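You operate a simulated robot arm through the tools that you are given. There is no shell and no other tool. Be economical: measure what you need, move in short steps, check, and stop when the job is done.

You are at the controls of a simulated robot arm. One attempt, no reset.

JOB
Stack the blue block marked "No. 57" from the top of the tooling cart on top of the blue block marked "No. 26". Then take the yellow clip from the top of the tooling cart and leave it on the teal filter disc there. Then press the mist button to switch it up. Keep to this order.

Only the result counts: the job must be done as asked and must still hold three seconds after the hand-in. Knocking over, shifting, dropping, spilling or breaking anything else fails it.

ROBOT AND FRAMES
A 7-joint arm with a two-finger parallel gripper, fixed in place. Base frame: the origin is at the foot of the arm, x ahead of it, y to its left, z up; the work surface is at about z = 860. Lengths are in mm, angles in rad, forces in N, time in s.
With the tool pointing down near the work surface it reaches from about 340 to 760 mm from the base axis. Its first joint turns from -2.007 to 2.007 rad. Payload 3.91 kg.
The TCP is the grasp point between the finger pads, 30 mm short of the fingertips. In the tool frame z runs along the fingers and y along their closing line. Largest opening 110 mm; finger width 20, thickness 10; the body of the gripper, 48 by 112 mm, starts 55 mm behind the TCP.
Orientation is told as [roll, pitch, yaw] about the base's x, y, z axes, in that order, counted from this pose: with the fingers straight down and closing along the base's y, the tool's x points along the base's -x, its y along +y and its z along -z.

CONTROLS
- The arm moves only by the tool send_rows. Its argument "motion" is one flat list of numbers, 7 for each row, row after row: the shift along the base's x, y, z in cm, then the turn, a rotation vector about the base's x, y, z in rad, then the finger opening in cm, from 0 to 11. In form: [x, y, z, wx, wy, wz, gripper, x, y, z, wx, wy, wz, gripper, ...]. A call has 1 to 20 rows; each row shifts and turns the commanded pose from where the row before left it. Each row takes 0.2 s and may step no farther than 50 mm and 0.15 rad from the row before; otherwise, or with a gripper value out of range, the whole call is refused. Where a pose cannot be reached the arm comes as near as it can. A force on the tool above 40 N (or 10 N above the force at the start of the call, whichever is more), or a blocked arm, ends the call early, and 0.2 s more pass. Each finger travels about 108 mm/s and halts on what it meets, pressing with about 37 N; the grip force reading is that of the motor and also rises with nothing between the fingers. The clock runs only during rows and for 0.2 s after the last one: add rows that do not move to give the fingers time. The reply holds the time, the measured pose of the TCP, the force on the tool along the base axes, the opening and the grip force, in the units named above and with some noise, with the torque about the TCP (base axes, N m) and any sound that the robot's microphone picked up.
- Cameras (640 x 400 px; columns grow to the right, rows downward): "scene" is fixed at [220.8, -499.3, 1586.2]; the picture's right is [0.95, -0.30, 0.00], its down [-0.15, -0.47, -0.87] and it looks along [0.26, 0.83, -0.50] (base axes); focal length 371 px, centre (320, 200). "wrist" rides on the gripper at [72, 17, -103] in the tool frame; the picture's right is [-0.23, 0.97, 0.00], its down [-0.76, -0.18, -0.62] and it looks along [-0.61, -0.14, 0.78] (tool axes); focal length 222 px, centre (320, 200). There is no depth. A picture from a camera that has moved, and an enlarged one, comes with that camera's place and axes in the base frame and with its lens.
- camera(camera): a new picture of that camera. It takes no simulated time.
- raise_lower(by): slides the trunk up (or, below 0, down) by that many mm; the arm rides with it, the base frame stays. It gives what a move gives, with no picture.
- close_up(camera, box): a new picture of the part [left, top, right, bottom] of that camera's present view, enlarged. It takes no simulated time.
- sign_off(): hands the job in; it is judged then, once.

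Work in short steps. Places have to be worked out from the pictures, the camera data and where the tool is seen: move nearer, look again, correct. Check each grasp and each placing, and mend what went wrong. You have 120 turns and 76 pictures in all, those below and enlarged ones among them. Open the gripper and draw the arm clear of the work before you hand the job in, unless the task says otherwise.

The tools are called after "Call:" as a command line: name --argument value ..., lists and objects as JSON in quotes. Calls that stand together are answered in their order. send_rows: Moves the arm, as the interface text tells. Its arguments: {"type":"object","properties":{"motion":{"type":"array","items":{"type":"number"}}},"required":["motion"]} The other tools are called the same way: raise_lower (by) slides the trunk up or down; camera (camera) takes a picture; close_up (camera, box) takes an enlarged picture of a part of a camera's view; sign_off () hands the job in.

At the start:

```text
time_s: 0.0
position: [335.6, 330.5, 1098.5]
ee_rot: [0.0, 0.0, -0.002]
contact_force: [0.1, 0.1, -0.1]
ft_torque: [-0.01, 0.0, -0.02]
grip_width: 110.0
grip_force: 0.0
trunk travel left (down, up): [-775.0, 215.0]
```

scene: 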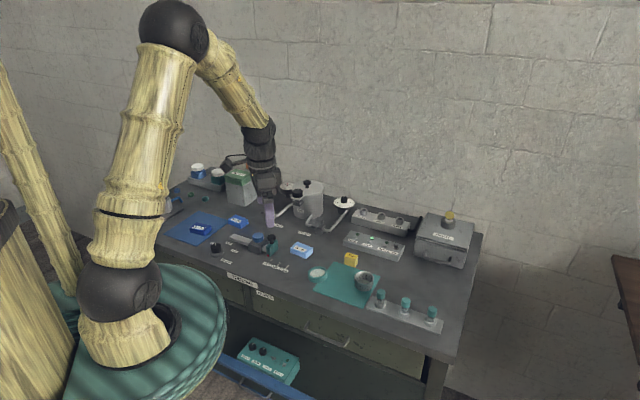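
wrist: 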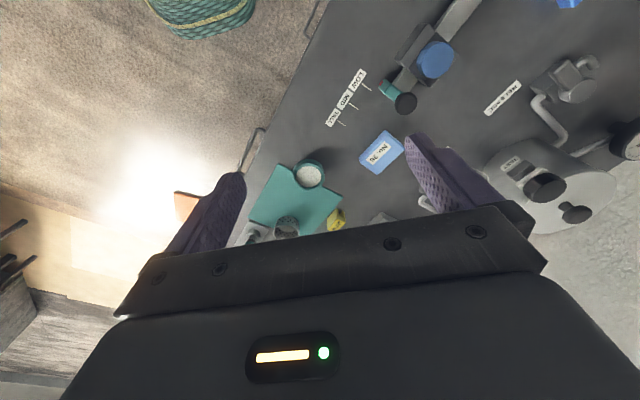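

I start with enlarged views of the work surface to identify the items.

Call:
close_up --camera "scene" --box '[160, 150, 320, 250]'

Call:
close_up --camera "scene" --box '[280, 180, 490, 330]'

Call:
close_up --camera "scene" --box '[210, 220, 340, 310]'

```text
4.00 times, centred on (240, 200) of scene
camera zoom: at [220.8, -499.3, 1586.2], right [0.95, -0.3, 0.0], down [-0.15, -0.47, -0.87], along [0.26, 0.83, -0.5], focal length 1485 px, centre (640, 200)
```

zoom: 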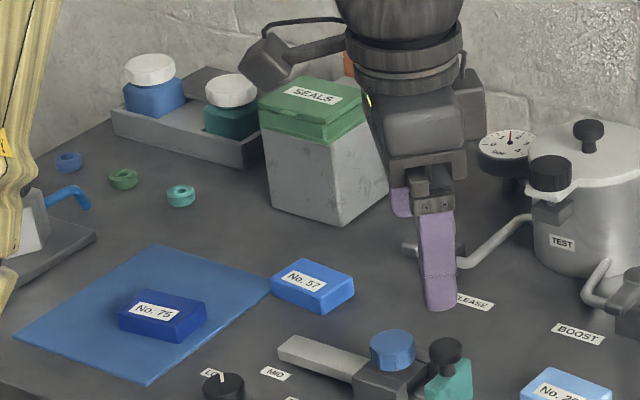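

```text
2.67 times, centred on (385, 255) of scene
camera zoom: at [220.8, -499.3, 1586.2], right [0.95, -0.3, 0.0], down [-0.15, -0.47, -0.87], along [0.26, 0.83, -0.5], focal length 990 px, centre (147, 53)
```

zoom: 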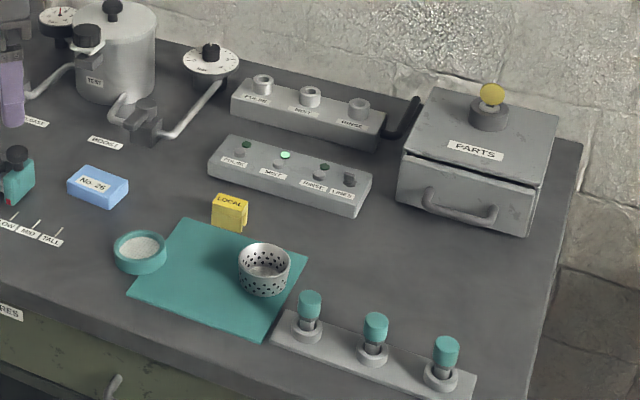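

```text
4.44 times, centred on (275, 265) of scene
camera zoom: at [220.8, -499.3, 1586.2], right [0.95, -0.3, 0.0], down [-0.15, -0.47, -0.87], along [0.26, 0.83, -0.5], focal length 1650 px, centre (520, -89)
```

zoom: 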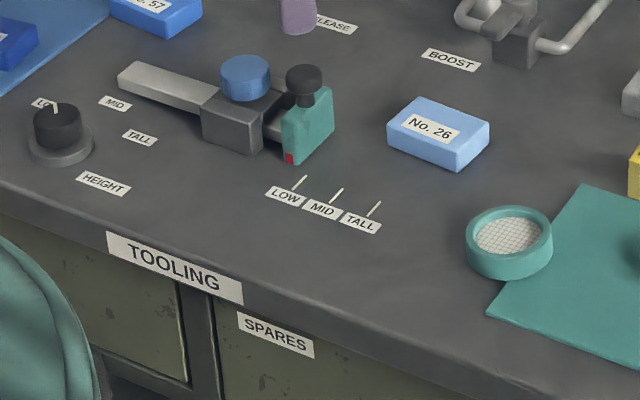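

Zooming in on the button panels and the yellow item.

Call:
close_up --camera "scene" --box '[335, 200, 425, 256]'

Call:
close_up --camera "scene" --box '[300, 240, 400, 302]'

```text
7.11 times, centred on (380, 228) of scene
camera zoom: at [220.8, -499.3, 1586.2], right [0.95, -0.3, 0.0], down [-0.15, -0.47, -0.87], along [0.26, 0.83, -0.5], focal length 2640 px, centre (-107, 1)
```

zoom: 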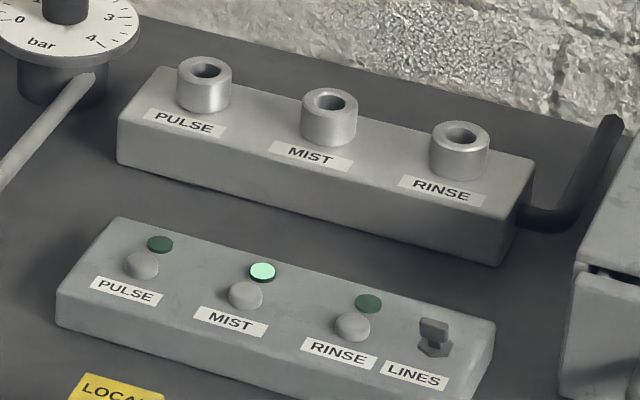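

```text
6.40 times, centred on (350, 271) of scene
camera zoom: at [220.8, -499.3, 1586.2], right [0.95, -0.3, 0.0], down [-0.15, -0.47, -0.87], along [0.26, 0.83, -0.5], focal length 2376 px, centre (128, -254)
```

zoom: 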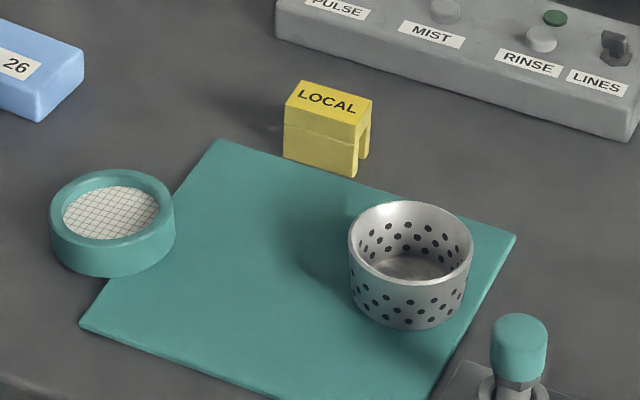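

The blocks, clip, disc and mist button are found; I estimate No. 57 at (276,607), No. 26 at (442,390), clip at (570,298), disc at (458,273), mist button at (646,338). I move above No. 57 first, staying high.

Call:
send_rows --motion '[-1, 4.6, -0.6, 0, 0, 0, 11, -1, 4.6, -0.6, 0, 0, 0, 11, -1, 4.6, -0.6, 0, 0, 0, 11, -1, 4.6, -0.6, 0, 0, 0, 11, -1, 4.6, -0.6, 0, 0, 0, 11, -1, 4.6, -0.6, 0, 0, 0, 11, 0, 0, 0, 0, 0, 0, 11]'

Call:
camera --camera "wrist"

Call:
camera --camera "scene"

```text
time_s: 1.6
position: [276.8, 604.8, 1061.7]
ee_rot: [0.0, 0.0, 0.0]
contact_force: [0.0, 0.3, 0.4]
ft_torque: [-0.01, -0.02, 0.0]
grip_width: 110.2
grip_force: 0.1
trunk travel left (down, up): [-775.0, 215.0]
```

```text
68 pictures are left
camera wrist: at [204.3, 623.6, 1166.1], right [0.23, 0.97, 0.0], down [0.76, -0.18, 0.62], along [0.61, -0.14, -0.78], focal length 222 px, centre (320, 200)
```

wrist: 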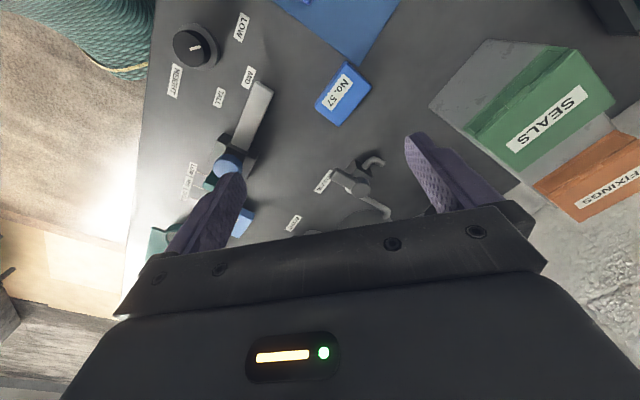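

```text
67 pictures are left
```

scene: 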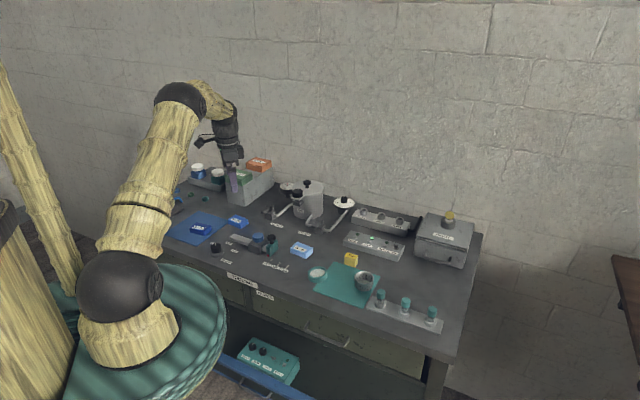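

No. 57 lies roughly beneath the tool; I zoom in to get its position and angle.

Call:
close_up --camera "wrist" --box '[280, 40, 408, 140]'

```text
4.00 times, centred on (344, 90) of wrist
camera zoom: at [204.3, 623.6, 1166.1], right [0.23, 0.97, 0.0], down [0.76, -0.18, 0.62], along [0.61, -0.14, -0.78], focal length 888 px, centre (224, 640)
```

zoom: 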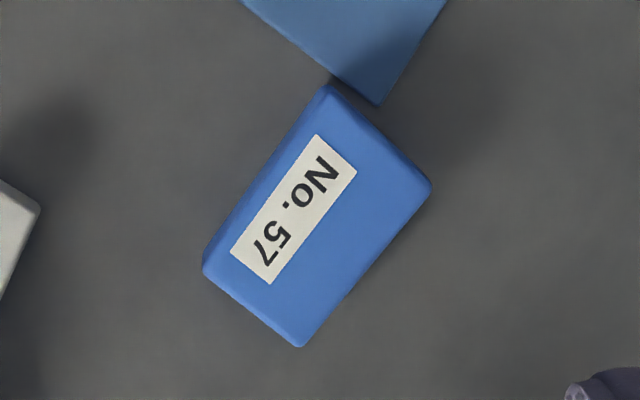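

No. 57 top centre is about (279,635) with its 40 mm side at about 37.5°. I rotate −0.916 rad and come above it at z≈1000, then re-measure.

Call:
send_rows --motion '[0, 0.5, -0.8, 0, 0, -0.131, 11, 0, 0.5, -0.8, 0, 0, -0.131, 11, 0, 0.5, -0.8, 0, 0, -0.131, 11, 0, 0.5, -0.8, 0, 0, -0.131, 11, 0.1, 0.5, -0.8, 0, 0, -0.131, 10, 0.1, 0.5, -0.8, 0, 0, -0.131, 9, 0, 0, -0.8, 0, 0, -0.131, 8, 0, 0, 0, 0, 0, 0, 8]'

Call:
camera --camera "wrist"

```text
time_s: 3.4
position: [277.7, 636.5, 1005.7]
ee_rot: [0.0, 0.0, -0.918]
contact_force: [-0.7, -0.4, -0.6]
ft_torque: [0.01, -0.03, 0.0]
grip_width: 79.8
grip_force: 0.1
trunk travel left (down, up): [-775.0, 215.0]
```

```text
65 pictures are left
camera wrist: at [247.9, 705.4, 1109.8], right [0.91, 0.41, 0.0], down [0.32, -0.71, 0.62], along [0.26, -0.57, -0.78], focal length 222 px, centre (320, 200)
```

wrist: 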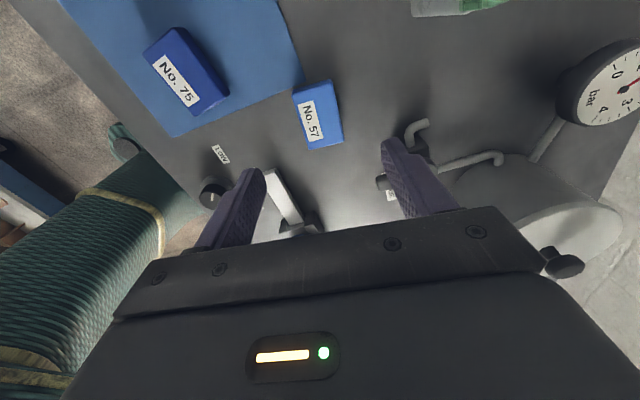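

The block sits well under the tool. A zoom gives the remaining alignment error.

Call:
close_up --camera "wrist" --box '[256, 70, 384, 150]'

```text
5.00 times, centred on (320, 110) of wrist
camera zoom: at [247.9, 705.4, 1109.8], right [0.91, 0.41, 0.0], down [0.32, -0.71, 0.62], along [0.26, -0.57, -0.78], focal length 1111 px, centre (320, 650)
```

zoom: 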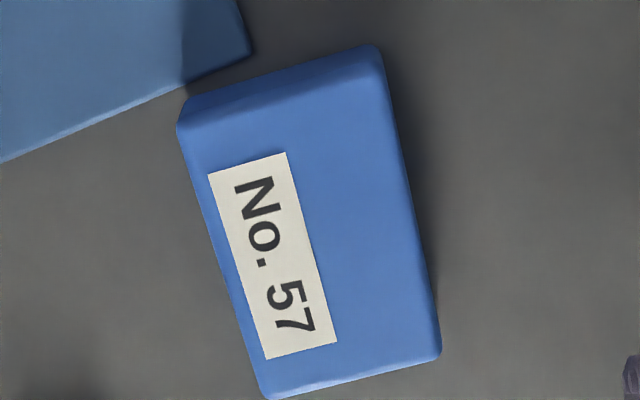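

Aligned to about 1°, 5 mm off along the long side. I correct this and descend to TCP z≈894.

Call:
send_rows --motion '[0.3, -0.4, -2.8, 0, 0, 0, 8, 0, 0, -2.8, 0, 0, 0, 8, 0, 0, -2.8, 0, 0, 0, 8, 0, 0, -1.5, 0, 0, 0, 8, 0, 0, -1.2, 0, 0, 0, 8, 0, 0, 0, 0, 0, 0, 8]'

Call:
camera --camera "wrist"

Call:
close_up --camera "scene" --box '[190, 160, 318, 240]'

```text
time_s: 4.8
position: [278.8, 632.0, 894.8]
ee_rot: [0.0, 0.001, -0.916]
contact_force: [0.0, 0.8, -0.3]
ft_torque: [-0.01, -0.01, 0.0]
grip_width: 80.3
grip_force: 0.1
trunk travel left (down, up): [-775.0, 215.0]
```

```text
63 pictures are left
camera wrist: at [249.9, 701.5, 998.9], right [0.91, 0.41, 0.0], down [0.32, -0.71, 0.62], along [0.26, -0.57, -0.78], focal length 222 px, centre (320, 200)
```

wrist: 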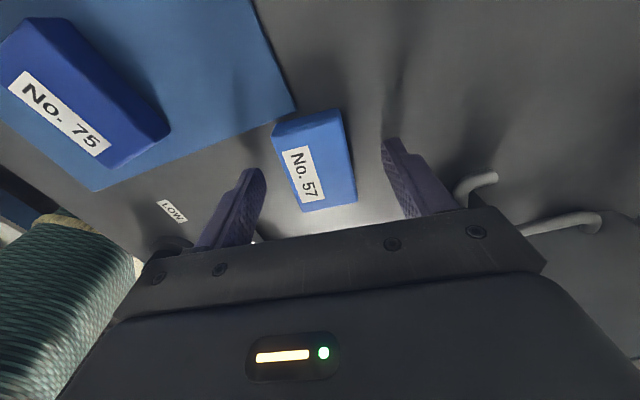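

```text
5.00 times, centred on (254, 200) of scene
camera zoom: at [220.8, -499.3, 1586.2], right [0.95, -0.3, 0.0], down [-0.15, -0.47, -0.87], along [0.26, 0.83, -0.5], focal length 1856 px, centre (650, 200)
```

zoom: 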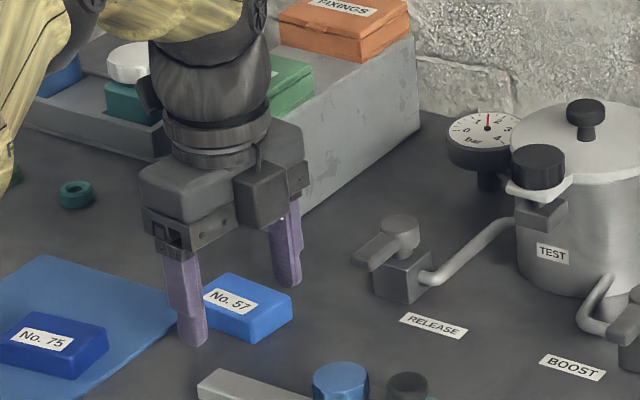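

Fingers straddle the block. I check the precise long-axis offset with a zoom.

Call:
close_up --camera "wrist" --box '[240, 100, 400, 220]'

```text
3.33 times, centred on (320, 160) of wrist
camera zoom: at [249.9, 701.5, 998.9], right [0.91, 0.41, 0.0], down [0.32, -0.71, 0.62], along [0.26, -0.57, -0.78], focal length 740 px, centre (320, 333)
```

zoom: 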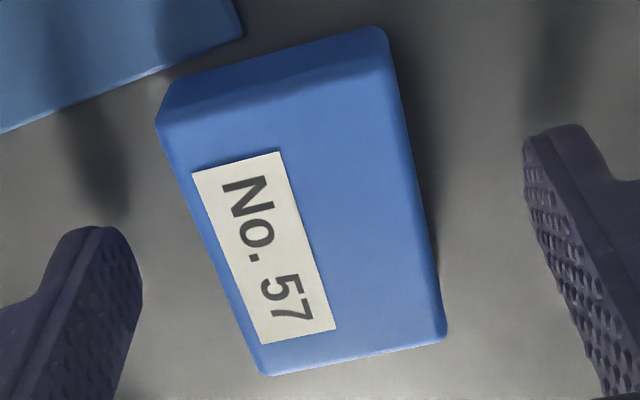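

The block is centred (≈57×40, top at z≈880). I close the fingers.

Call:
send_rows --motion '[0, 0, -0.2, 0, 0, 0, 8, 0, 0, 0, 0, 0, 0, 4, 0, 0, 0, 0, 0, 0, 3, 0, 0, 0, 0, 0, 0, 3]'

```text
time_s: 5.8
position: [280.5, 631.9, 893.2]
ee_rot: [0.0, -0.001, -0.918]
contact_force: [-0.3, 0.7, 1.4]
ft_torque: [0.07, 0.06, -0.05]
grip_width: 41.0
grip_force: 37.3
trunk travel left (down, up): [-775.0, 215.0]
```

Gripped at 41 mm. I lift and carry to a spot beside No. 26 from which it is visible.

Call:
send_rows --motion '[0, 0, 2.7, 0, 0, 0, 3, 0, 0, 2.7, 0, 0, 0, 3, 0, 0, 2.7, 0, 0, 0, 3, 0, 0, 2.7, 0, 0, 0, 3, 2.15, -3.08, 0, 0, 0, 0, 3, 2.15, -3.08, 0, 0, 0, 0, 3, 2.15, -3.08, 0, 0, 0, 0, 3, 2.15, -3.08, 0, 0, 0, 0, 3, 2.15, -3.08, 0, 0, 0, 0, 3, 2.15, -3.08, 0, 0, 0, 0, 3, 2.15, -3.08, 0, 0, 0, 0, 3, 2.15, -3.08, 0, 0, 0, 0, 3, 2.15, -3.08, 0, 0, 0, 0, 3, 0, 0, 0, 0, 0, 0, 3]'

Call:
camera --camera "wrist"

Call:
camera --camera "scene"

```text
time_s: 8.8
position: [474.7, 356.2, 1001.3]
ee_rot: [0.0, 0.001, -0.914]
contact_force: [-0.1, 0.2, -1.3]
ft_torque: [0.0, 0.01, -0.02]
grip_width: 40.7
grip_force: 36.7
trunk travel left (down, up): [-775.0, 215.0]
```

```text
60 pictures are left
camera wrist: at [443.5, 424.9, 1104.7], right [0.91, 0.41, 0.0], down [0.32, -0.71, 0.62], along [0.26, -0.57, -0.78], focal length 222 px, centre (320, 200)
```

wrist: 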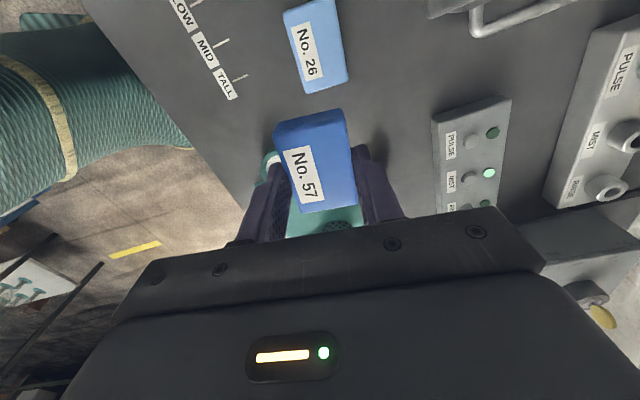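

```text
59 pictures are left
```

scene: 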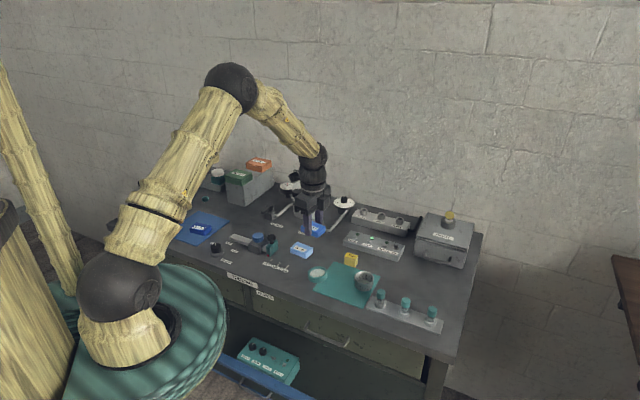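

No. 26 is clear in view; zooming to measure it.

Call:
close_up --camera "wrist" --box '[256, 0, 384, 100]'

```text
4.00 times, centred on (320, 50) of wrist
camera zoom: at [443.5, 424.9, 1104.7], right [0.91, 0.41, 0.0], down [0.32, -0.71, 0.62], along [0.26, -0.57, -0.78], focal length 888 px, centre (320, 800)
```

zoom: 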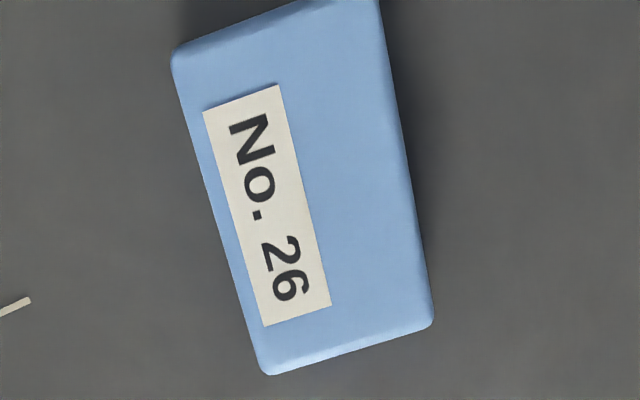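

No. 26 has the same orientation; its centre is about (452,406). I move over it at z≈945 and check.

Call:
send_rows --motion '[-1.14, 2.5, 0, 0, 0, 0, 3, -1.14, 2.46, 0, 0, 0, 0, 3, 0, 0, -2.5, 0, 0, 0, 3, 0, 0, -2.5, 0, 0, 0, 3, 0, 0, 0, 0, 0, 0, 3]'

Call:
close_up --camera "scene" --box '[260, 210, 340, 260]'

Call:
close_up --camera "wrist" --box '[240, 80, 400, 220]'

```text
time_s: 10.0
position: [450.8, 404.7, 950.4]
ee_rot: [0.001, -0.002, -0.917]
contact_force: [0.6, 0.6, 0.0]
ft_torque: [0.01, -0.01, -0.04]
grip_width: 40.9
grip_force: 36.8
trunk travel left (down, up): [-775.0, 215.0]
```

```text
8.00 times, centred on (300, 235) of scene
camera zoom: at [220.8, -499.3, 1586.2], right [0.95, -0.3, 0.0], down [-0.15, -0.47, -0.87], along [0.26, 0.83, -0.5], focal length 2969 px, centre (480, -80)
```

zoom: 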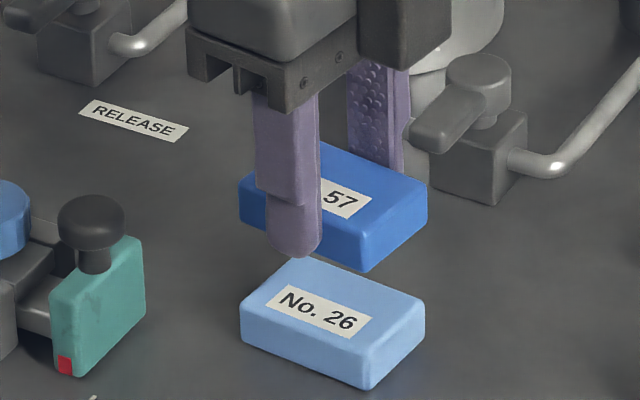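

```text
2.86 times, centred on (320, 150) of wrist
camera zoom: at [420.9, 473.6, 1053.9], right [0.91, 0.41, 0.0], down [0.32, -0.71, 0.62], along [0.26, -0.57, -0.78], focal length 635 px, centre (320, 343)
```

zoom: 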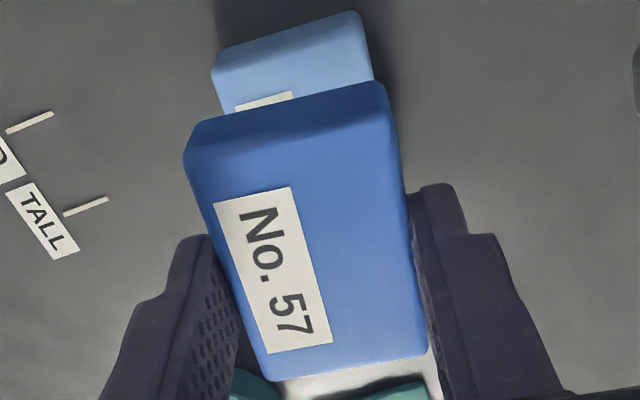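

Alignment in both views looks good. I descend gently until contact.

Call:
send_rows --motion '[0.05, 0.05, -2.0, 0, 0, 0, 3, 0, 0, -1.0, 0, 0, 0, 3, 0, 0, -0.3, 0, 0, 0, 3, 0, 0, -0.2, 0, 0, 0, 3, 0, 0, 0, 0, 0, 0, 3]'

Call:
close_up --camera "scene" --box '[260, 210, 340, 260]'

```text
time_s: 11.2
position: [452.2, 405.4, 917.1]
ee_rot: [0.0, -0.001, -0.916]
contact_force: [-0.1, 0.1, -0.9]
ft_torque: [0.02, 0.01, 0.02]
grip_width: 40.9
grip_force: 36.9
trunk travel left (down, up): [-775.0, 215.0]
```

```text
8.00 times, centred on (300, 235) of scene
camera zoom: at [220.8, -499.3, 1586.2], right [0.95, -0.3, 0.0], down [-0.15, -0.47, -0.87], along [0.26, 0.83, -0.5], focal length 2969 px, centre (480, -80)
```

zoom: 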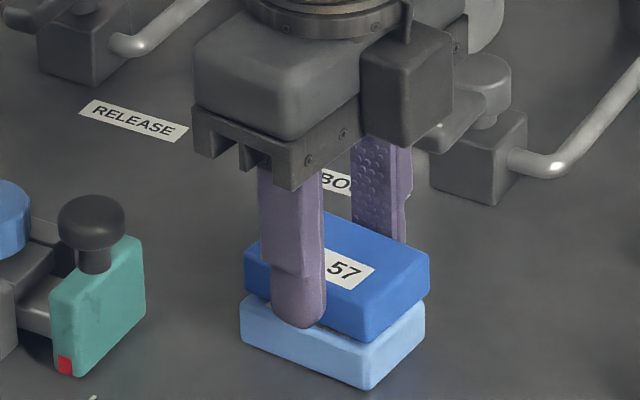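

A couple of mm above contact. I continue in 1 mm steps.

Call:
send_rows --motion '[-0.1, 0.0, -0.1, 0, 0, 0, 3, 0, 0, -0.1, 0, 0, 0, 3, 0, 0, -0.1, 0, 0, 0, 3, 0, 0, 0, 0, 0, 0, 3]'

```text
time_s: 12.2
position: [451.9, 405.8, 913.8]
ee_rot: [-0.001, 0.0, -0.917]
contact_force: [0.1, 0.8, -0.2]
ft_torque: [0.0, 0.02, -0.04]
grip_width: 40.9
grip_force: 37.5
trunk travel left (down, up): [-775.0, 215.0]
```

Still no contact force; a few more small steps.

Call:
send_rows --motion '[0, 0.0, -0.1, 0, 0, 0, 3, 0, 0, -0.05, 0, 0, 0, 3, 0, 0, 0, 0, 0, 0, 3]'

Call:
close_up --camera "scene" --box '[270, 225, 334, 265]'

```text
time_s: 13.0
position: [450.7, 405.7, 913.4]
ee_rot: [0.003, -0.002, -0.916]
contact_force: [2.0, -0.3, 9.0]
ft_torque: [0.02, 0.03, -0.04]
grip_width: 40.8
grip_force: 36.7
trunk travel left (down, up): [-775.0, 215.0]
```

```text
10.00 times, centred on (302, 245) of scene
camera zoom: at [220.8, -499.3, 1586.2], right [0.95, -0.3, 0.0], down [-0.15, -0.47, -0.87], along [0.26, 0.83, -0.5], focal length 3712 px, centre (500, -250)
```

zoom: 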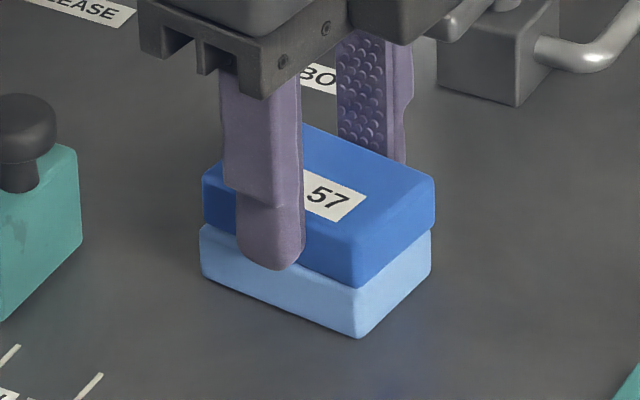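

Contact (9 N) and well seated. I open and lift straight up.

Call:
send_rows --motion '[0, 0, 0, 0, 0, 0, 5, 0, 0, 0, 0, 0, 0, 7, 0, 0, 0, 0, 0, 0, 7, 0, 0, 2, 0, 0, 0, 7, 0, 0, 3, 0, 0, 0, 7, 0, 0, 4, 0, 0, 0, 7, 0, 0, 0, 0, 0, 0, 7]'

Call:
close_up --camera "scene" --box '[260, 210, 420, 310]'

Call:
camera --camera "wrist"

```text
time_s: 14.6
position: [452.4, 405.9, 1002.0]
ee_rot: [0.0, 0.0, -0.918]
contact_force: [0.3, 0.5, -0.2]
ft_torque: [0.0, -0.02, 0.03]
grip_width: 69.9
grip_force: 0.1
trunk travel left (down, up): [-775.0, 215.0]
```

```text
4.00 times, centred on (340, 260) of scene
camera zoom: at [220.8, -499.3, 1586.2], right [0.95, -0.3, 0.0], down [-0.15, -0.47, -0.87], along [0.26, 0.83, -0.5], focal length 1485 px, centre (240, -40)
```

zoom: 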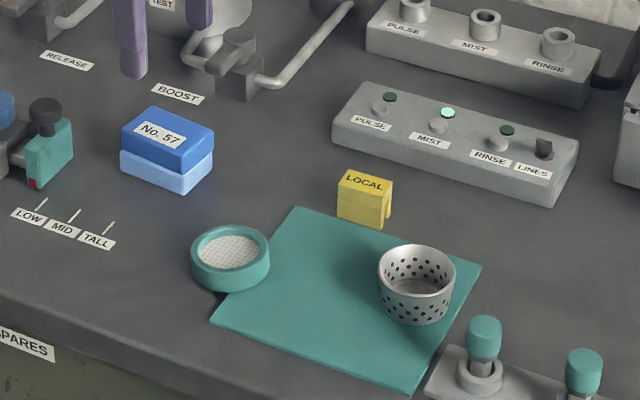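

```text
52 pictures are left
camera wrist: at [422.1, 474.6, 1106.0], right [0.91, 0.41, 0.0], down [0.32, -0.71, 0.62], along [0.26, -0.57, -0.78], focal length 222 px, centre (320, 200)
```

wrist: 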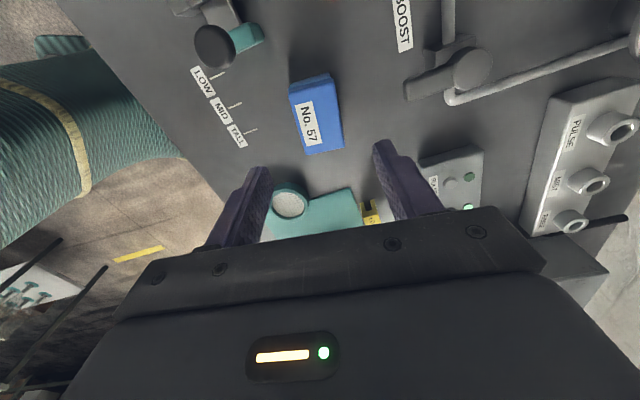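

The stack stands. Next the clip: I estimate it at (574,306), short side at ~45°, height ~30 mm. I move over it with yaw −0.785.

Call:
send_rows --motion '[3, -2.5, 0, 0, 0, 0.033, 7, 3, -2.5, 0, 0, 0, 0.033, 7, 3, -2.5, 0, 0, 0, 0.033, 7, 3.1, -2.4, 0, 0, 0, 0.034, 6, 0, 0, 0, 0, 0, 0, 6]'

Call:
camera --camera "wrist"

Call:
close_up --camera "wrist" --box '[240, 60, 400, 160]'

```text
time_s: 15.8
position: [571.5, 307.8, 1001.3]
ee_rot: [-0.002, -0.001, -0.784]
contact_force: [0.3, 0.4, 0.3]
ft_torque: [0.02, 0.02, -0.02]
grip_width: 60.1
grip_force: 0.0
trunk travel left (down, up): [-775.0, 215.0]
```

```text
51 pictures are left
camera wrist: at [532.9, 371.9, 1104.4], right [0.85, 0.53, 0.0], down [0.41, -0.66, 0.62], along [0.33, -0.53, -0.78], focal length 222 px, centre (320, 200)
```

wrist: 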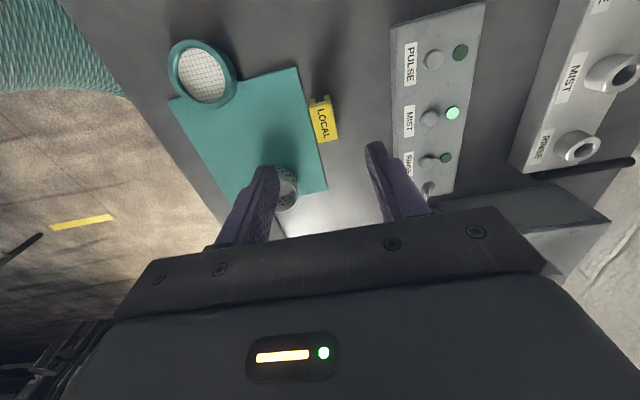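

```text
4.00 times, centred on (320, 110) of wrist
camera zoom: at [532.9, 371.9, 1104.4], right [0.85, 0.53, 0.0], down [0.41, -0.66, 0.62], along [0.33, -0.53, -0.78], focal length 888 px, centre (320, 560)
```

zoom: 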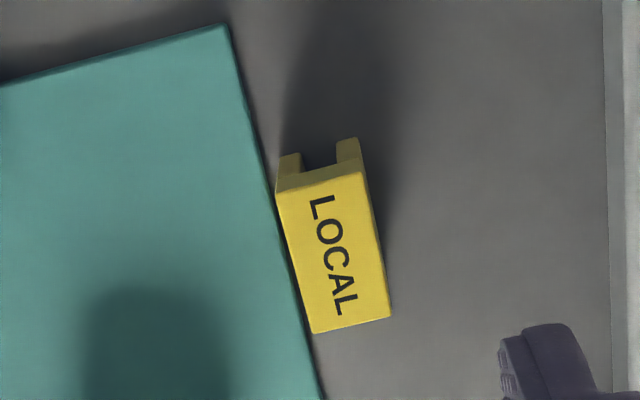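

Clip is aligned; correction (+6,−1). I descend to TCP z≈906 with the fingers at 50 mm.

Call:
send_rows --motion '[0.6, -0.07, -2, 0, 0, 0, 5, 0, 0, -2.5, 0, 0, 0, 5, 0, 0, -2.5, 0, 0, 0, 5, 0, 0, -2, 0, 0, 0, 5, 0, 0, -0.5, 0, 0, 0, 5, 0, 0, 0, 0, 0, 0, 5]'

Call:
close_up --camera "wrist" --box '[220, 80, 420, 220]'

Call:
close_up --camera "scene" --box '[300, 220, 400, 290]'

```text
time_s: 17.2
position: [578.2, 305.5, 905.7]
ee_rot: [-0.001, 0.0, -0.784]
contact_force: [-0.1, 0.7, -0.1]
ft_torque: [0.0, -0.02, -0.02]
grip_width: 50.2
grip_force: 0.0
trunk travel left (down, up): [-775.0, 215.0]
```

```text
2.86 times, centred on (320, 150) of wrist
camera zoom: at [538.8, 370.6, 1009.6], right [0.85, 0.53, 0.0], down [0.41, -0.66, 0.62], along [0.33, -0.53, -0.78], focal length 635 px, centre (320, 343)
```

zoom: 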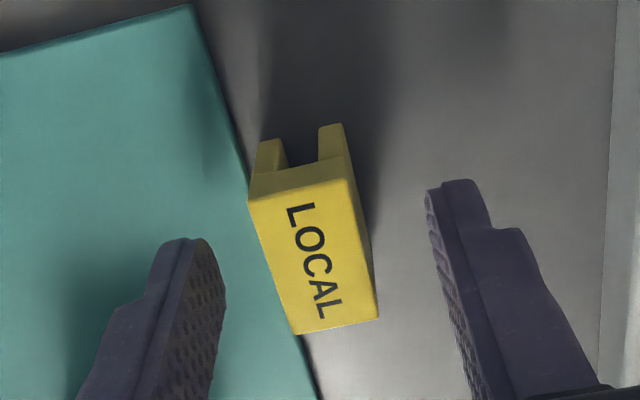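

```text
5.71 times, centred on (350, 255) of scene
camera zoom: at [220.8, -499.3, 1586.2], right [0.95, -0.3, 0.0], down [-0.15, -0.47, -0.87], along [0.26, 0.83, -0.5], focal length 2121 px, centre (149, -114)
```

zoom: 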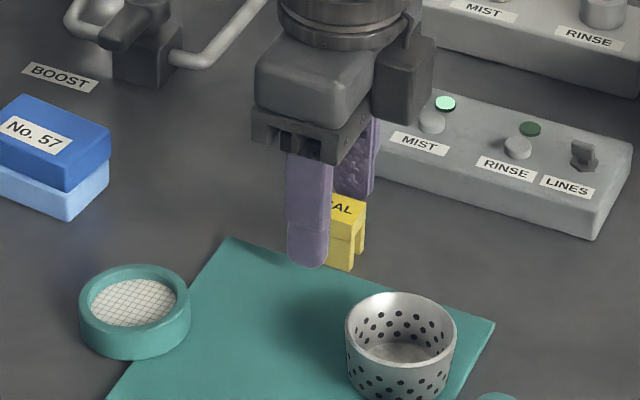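

Clip is centred between the fingers. Closing.

Call:
send_rows --motion '[0, 0, 0, 0, 0, 0, 3, 0, 0, 0, 0, 0, 0, 1, 0, 0, 0, 0, 0, 0, 1, 0, 0, 0, 0, 0, 0, 1]'

```text
time_s: 18.2
position: [578.3, 306.4, 904.7]
ee_rot: [0.0, 0.0, -0.782]
contact_force: [-0.5, 0.1, -1.1]
ft_torque: [0.01, 0.03, 0.0]
grip_width: 19.6
grip_force: 37.2
trunk travel left (down, up): [-775.0, 215.0]
```

Gripped at 19.6 mm. Lift, and go to a viewing spot beside the disc.

Call:
send_rows --motion '[0, 0, 1.5, 0, 0, 0, 1, 0, 0, 2.5, 0, 0, 0, 1, 0, 0, 2.7, 0, 0, 0, 1, 0, 0, 2.7, 0, 0, 0, 1, -2.8, -1.67, 0, 0, 0, 0, 1, -2.8, -1.67, 0, 0, 0, 0, 1, -2.8, -1.67, 0, 0, 0, 0, 1, 0, 0, 0, 0, 0, 0, 1]'

Call:
camera --camera "wrist"

Call:
close_up --camera "wrist" --box '[240, 0, 400, 120]'

```text
time_s: 20.0
position: [492.9, 256.0, 999.9]
ee_rot: [0.001, -0.002, -0.784]
contact_force: [-0.6, 1.2, 0.2]
ft_torque: [-0.01, 0.02, 0.02]
grip_width: 19.3
grip_force: 36.8
trunk travel left (down, up): [-775.0, 215.0]
```

```text
47 pictures are left
camera wrist: at [453.7, 320.4, 1102.7], right [0.85, 0.53, 0.0], down [0.41, -0.66, 0.62], along [0.33, -0.53, -0.78], focal length 222 px, centre (320, 200)
```

wrist: 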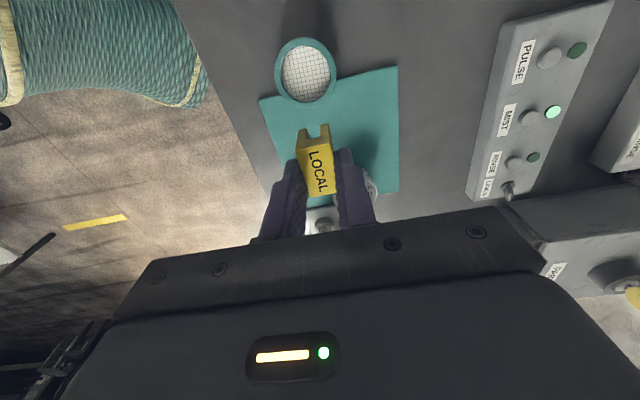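

```text
3.33 times, centred on (320, 60) of wrist
camera zoom: at [453.7, 320.4, 1102.7], right [0.85, 0.53, 0.0], down [0.41, -0.66, 0.62], along [0.33, -0.53, -0.78], focal length 740 px, centre (320, 667)
```

zoom: 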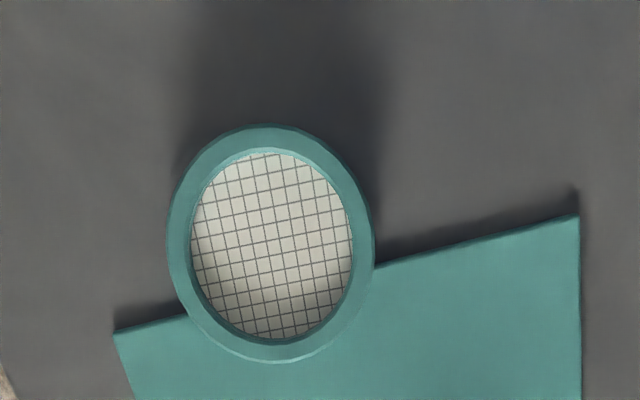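

Disc centre ≈(462.5,282.5), outer 55 mm, inner ≈43 mm – the clip (36×20) just fits inside. I move over it to z≈937 and check.

Call:
send_rows --motion '[-1.5, 1.3, -1, 0, 0, 0, 1, -1.44, 1.23, -1.5, 0, 0, 0, 1, 0, 0, -2, 0, 0, 0, 1, 0, 0, -1.8, 0, 0, 0, 1, 0, 0, 0, 0, 0, 0, 1]'

Call:
close_up --camera "wrist" --box '[240, 60, 400, 220]'

Call:
close_up --camera "scene" --box '[280, 235, 360, 285]'

```text
time_s: 21.2
position: [465.9, 281.7, 936.9]
ee_rot: [0.0, -0.001, -0.783]
contact_force: [0.0, 0.1, 0.3]
ft_torque: [0.02, 0.03, -0.02]
grip_width: 19.8
grip_force: 37.5
trunk travel left (down, up): [-775.0, 215.0]
```

```text
2.50 times, centred on (320, 140) of wrist
camera zoom: at [426.2, 346.2, 1041.0], right [0.85, 0.53, 0.0], down [0.41, -0.66, 0.62], along [0.33, -0.53, -0.78], focal length 555 px, centre (320, 350)
```

zoom: 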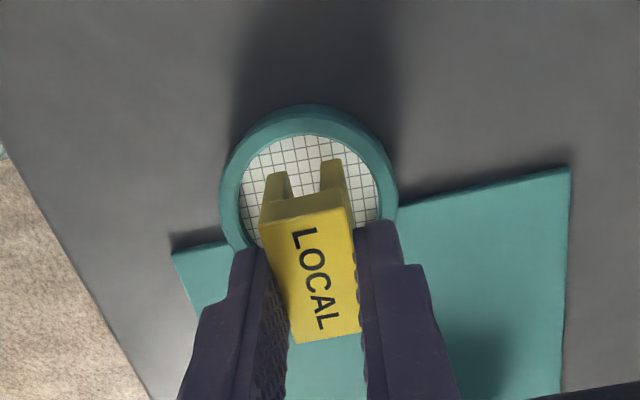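

```text
8.00 times, centred on (320, 260) of scene
camera zoom: at [220.8, -499.3, 1586.2], right [0.95, -0.3, 0.0], down [-0.15, -0.47, -0.87], along [0.26, 0.83, -0.5], focal length 2969 px, centre (320, -280)
```

zoom: 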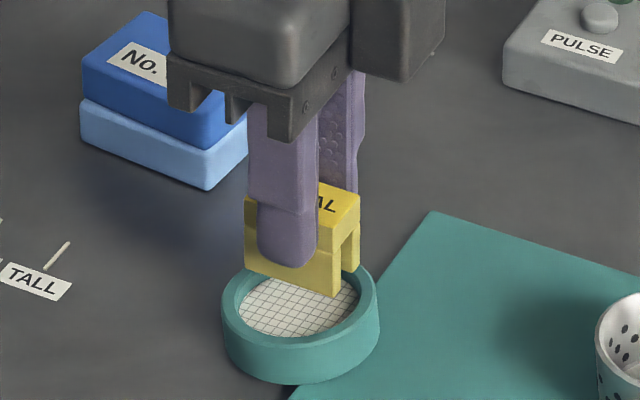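

The clip is about 2 mm off in the closing direction. I correct (−1.4,−1.4) and lower to just above the rim.

Call:
send_rows --motion '[-0.14, -0.14, 0, 0, 0, 0, 1, 0, 0, -0.5, 0, 0, 0, 1, 0, 0, -0.4, 0, 0, 0, 1, 0, 0, 0, 0, 0, 0, 1]'

Call:
close_up --camera "scene" --box '[288, 245, 352, 285]'

Call:
close_up --camera "wrist" --box '[270, 90, 370, 160]'

```text
time_s: 22.2
position: [463.5, 281.1, 928.6]
ee_rot: [-0.002, 0.0, -0.785]
contact_force: [-1.2, 0.0, -0.1]
ft_torque: [-0.01, -0.02, -0.01]
grip_width: 19.4
grip_force: 37.0
trunk travel left (down, up): [-775.0, 215.0]
```

```text
10.00 times, centred on (320, 265) of scene
camera zoom: at [220.8, -499.3, 1586.2], right [0.95, -0.3, 0.0], down [-0.15, -0.47, -0.87], along [0.26, 0.83, -0.5], focal length 3712 px, centre (320, -450)
```

zoom: 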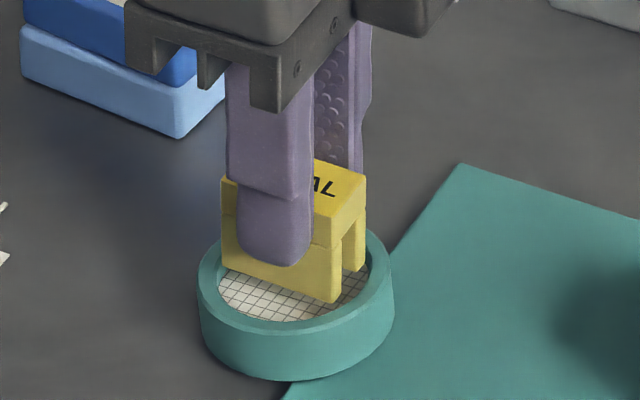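

```text
5.71 times, centred on (320, 125) of wrist
camera zoom: at [424.3, 343.9, 1032.1], right [0.85, 0.53, 0.0], down [0.41, -0.66, 0.62], along [0.33, -0.53, -0.78], focal length 1269 px, centre (320, 629)
```

zoom: 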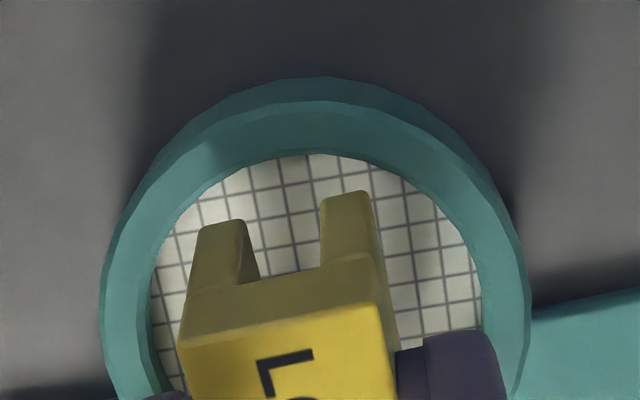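

Centred within about 1 mm. Small y correction, then lower in 1 mm steps watching force.

Call:
send_rows --motion '[0, 0.07, -0.2, 0, 0, 0, 1, 0, 0, -0.2, 0, 0, 0, 1, 0, 0, -0.1, 0, 0, 0, 1, 0, 0, -0.1, 0, 0, 0, 1, 0, 0, 0, 0, 0, 0, 1]'

Call:
close_up --camera "scene" --box '[288, 245, 352, 285]'

```text
time_s: 23.4
position: [462.7, 280.4, 924.6]
ee_rot: [0.006, -0.002, -0.785]
contact_force: [1.9, 1.2, 28.4]
ft_torque: [-0.19, -0.3, -0.01]
grip_width: 19.7
grip_force: 37.4
trunk travel left (down, up): [-775.0, 215.0]
```

```text
10.00 times, centred on (320, 265) of scene
camera zoom: at [220.8, -499.3, 1586.2], right [0.95, -0.3, 0.0], down [-0.15, -0.47, -0.87], along [0.26, 0.83, -0.5], focal length 3712 px, centre (320, -450)
```

zoom: 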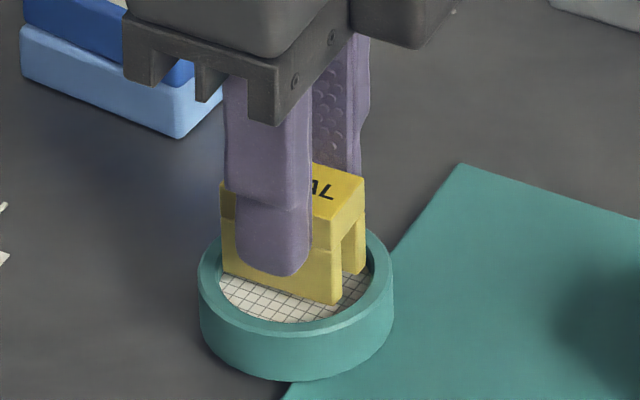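

28 N, with the load towards the right-hand end. I look closer to see whether a corner sits on the rim.

Call:
close_up --camera "scene" --box '[302, 260, 334, 284]'

Call:
close_up --camera "wrist" --box '[270, 90, 370, 220]'

```text
16.00 times, centred on (318, 272) of scene
camera zoom: at [220.8, -499.3, 1586.2], right [0.95, -0.3, 0.0], down [-0.15, -0.47, -0.87], along [0.26, 0.83, -0.5], focal length 5939 px, centre (352, -952)
```

zoom: 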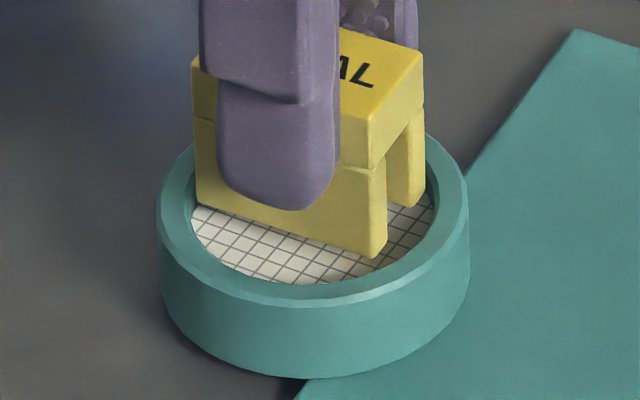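

```text
3.08 times, centred on (320, 155) of wrist
camera zoom: at [423.6, 344.5, 1027.9], right [0.85, 0.53, 0.0], down [0.41, -0.67, 0.62], along [0.33, -0.53, -0.78], focal length 684 px, centre (320, 338)
```

zoom: 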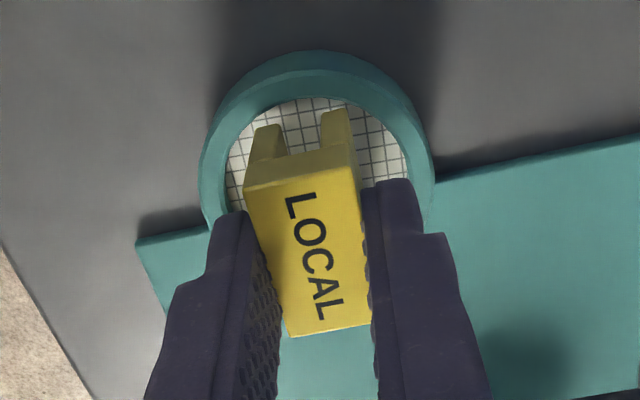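

All feet look inside the rim on the mesh. I ease off the load before releasing.

Call:
send_rows --motion '[0, 0, 0.15, 0, 0, 0, 1, 0, 0, 0, 0, 0, 0, 1]'

```text
time_s: 24.0
position: [463.2, 279.5, 923.7]
ee_rot: [0.0, 0.001, -0.782]
contact_force: [-0.3, 2.8, 19.6]
ft_torque: [-0.04, -0.21, 0.01]
grip_width: 19.3
grip_force: 37.1
trunk travel left (down, up): [-775.0, 215.0]
```

Call:
send_rows --motion '[0, 0, 0.1, 0, 0, 0, 1, 0, 0, 0, 0, 0, 0, 1]'

```text
time_s: 24.6
position: [462.0, 279.8, 924.8]
ee_rot: [-0.003, -0.003, -0.784]
contact_force: [-1.1, 1.9, 8.0]
ft_torque: [0.01, -0.02, -0.02]
grip_width: 19.8
grip_force: 36.7
trunk travel left (down, up): [-775.0, 215.0]
```

Force is down to 8 N with no torque: evenly seated. I open the fingers and rise.

Call:
send_rows --motion '[0, 0, 0.03, 0, 0, 0, 2.5, 0, 0, 0, 0, 0, 0, 4, 0, 0, 0, 0, 0, 0, 5, 0, 0, 1.5, 0, 0, 0, 5, 0, 0, 3, 0, 0, 0, 5, 0, 0, 3.5, 0, 0, 0, 5, 0, 0, 0, 0, 0, 0, 5]'

Call:
close_up --camera "scene" --box '[280, 235, 360, 285]'

Call:
camera --camera "wrist"

```text
time_s: 26.2
position: [462.6, 279.5, 1004.8]
ee_rot: [-0.001, 0.0, -0.784]
contact_force: [-0.4, 0.9, 0.4]
ft_torque: [-0.05, 0.02, 0.0]
grip_width: 49.9
grip_force: 0.1
trunk travel left (down, up): [-775.0, 215.0]
```

```text
8.00 times, centred on (320, 260) of scene
camera zoom: at [220.8, -499.3, 1586.2], right [0.95, -0.3, 0.0], down [-0.15, -0.47, -0.87], along [0.26, 0.83, -0.5], focal length 2969 px, centre (320, -280)
```

zoom: 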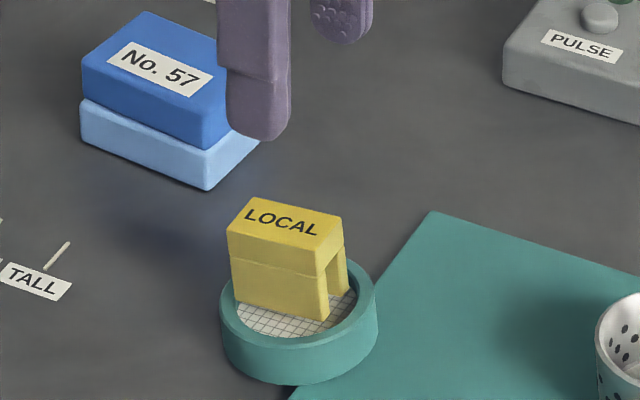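

```text
37 pictures are left
camera wrist: at [423.5, 344.4, 1108.9], right [0.85, 0.53, 0.0], down [0.41, -0.66, 0.62], along [0.33, -0.53, -0.78], focal length 222 px, centre (320, 200)
```

wrist: 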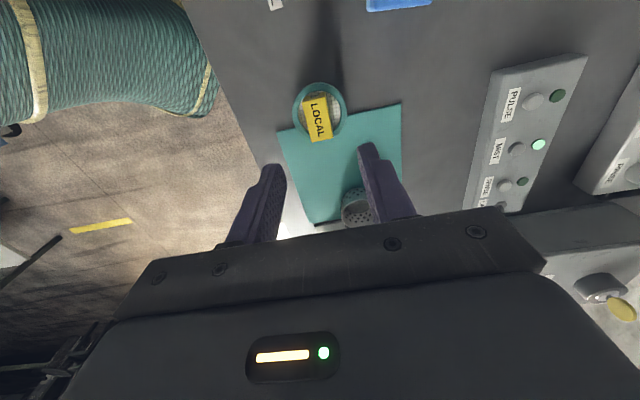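

The clip rests on the disc; zoom to check it's stable.

Call:
close_up --camera "scene" --box '[302, 255, 334, 285]'

Call:
close_up --camera "wrist" --box '[280, 70, 360, 150]'

Call:
close_up --camera "wrist" --box '[460, 40, 620, 220]'

```text
13.33 times, centred on (318, 270) of scene
camera zoom: at [220.8, -499.3, 1586.2], right [0.95, -0.3, 0.0], down [-0.15, -0.47, -0.87], along [0.26, 0.83, -0.5], focal length 4949 px, centre (347, -733)
```

zoom: 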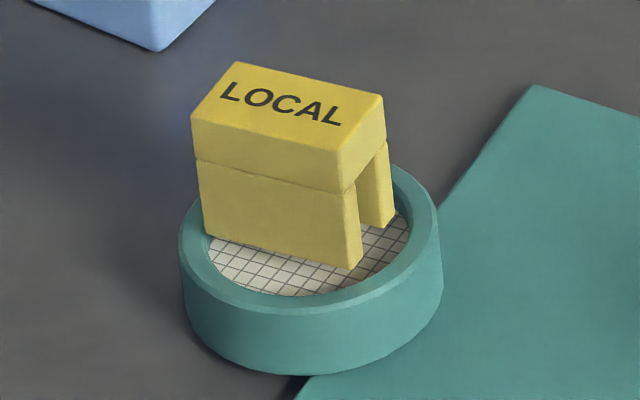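

```text
5.00 times, centred on (320, 110) of wrist
camera zoom: at [423.5, 344.4, 1108.9], right [0.85, 0.53, 0.0], down [0.41, -0.66, 0.62], along [0.33, -0.53, -0.78], focal length 1111 px, centre (320, 650)
```

zoom: 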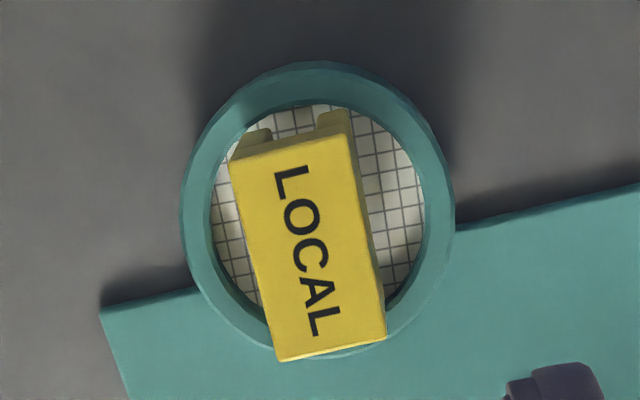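

```text
2.22 times, centred on (540, 130) of wrist
camera zoom: at [423.5, 344.4, 1108.9], right [0.85, 0.53, 0.0], down [0.41, -0.66, 0.62], along [0.33, -0.53, -0.78], focal length 494 px, centre (-169, 356)
```

zoom: 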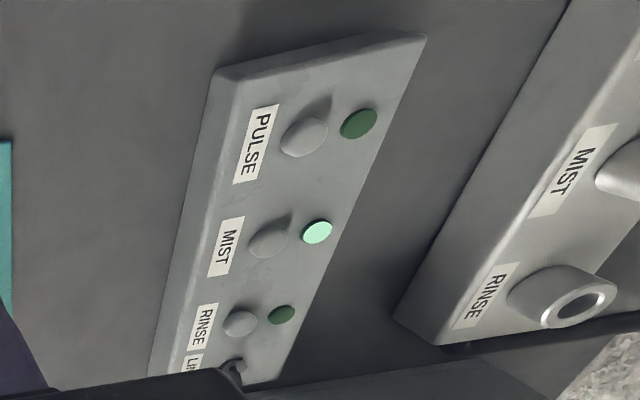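

The clip is seated inside the disc. Stereo from both cameras puts the mist button at about (656,361,888); I move above it with closed fingers.

Call:
send_rows --motion '[3.8, 1.6, 0, 0, 0, 0, 3, 3.8, 1.6, 0, 0, 0, 0, 1, 3.8, 1.6, 0, 0, 0, 0, 0, 3.8, 1.6, 0, 0, 0, 0, 0, 3.8, 1.6, 0, 0, 0, 0, 0, 0, 0, 0, 0, 0, 0, 0]'

Call:
camera --camera "wrist"

Call:
close_up --camera "wrist" --box '[260, 50, 400, 150]'

```text
time_s: 27.6
position: [653.0, 360.1, 1006.2]
ee_rot: [-0.002, -0.001, -0.784]
contact_force: [-0.5, -0.6, 0.5]
ft_torque: [0.02, 0.01, 0.02]
grip_width: 0.0
grip_force: 36.7
trunk travel left (down, up): [-775.0, 215.0]
```

```text
33 pictures are left
camera wrist: at [615.2, 425.1, 1110.3], right [0.85, 0.53, 0.0], down [0.41, -0.66, 0.62], along [0.33, -0.53, -0.78], focal length 222 px, centre (320, 200)
```

wrist: 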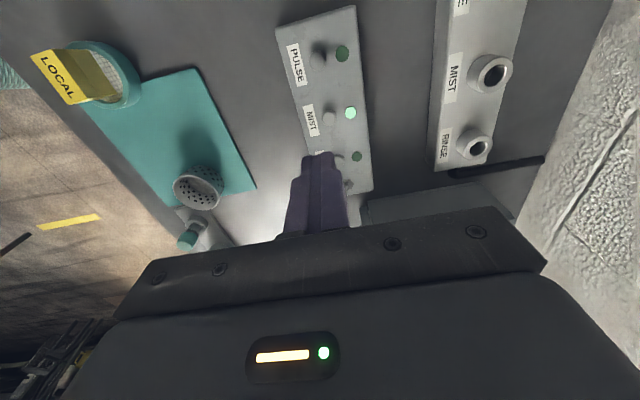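

```text
4.00 times, centred on (330, 100) of wrist
camera zoom: at [615.2, 425.1, 1110.3], right [0.85, 0.53, 0.0], down [0.41, -0.66, 0.62], along [0.33, -0.53, -0.78], focal length 888 px, centre (280, 600)
```

zoom: 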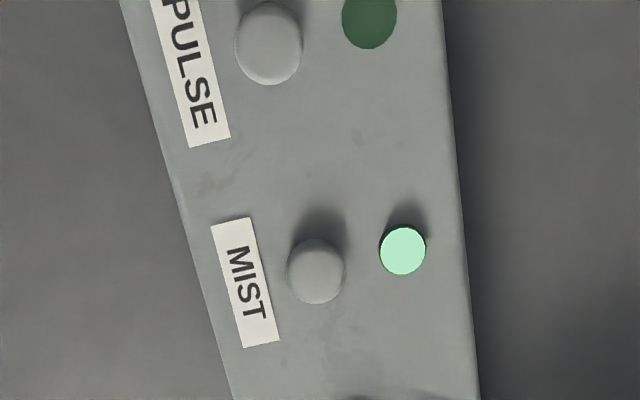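

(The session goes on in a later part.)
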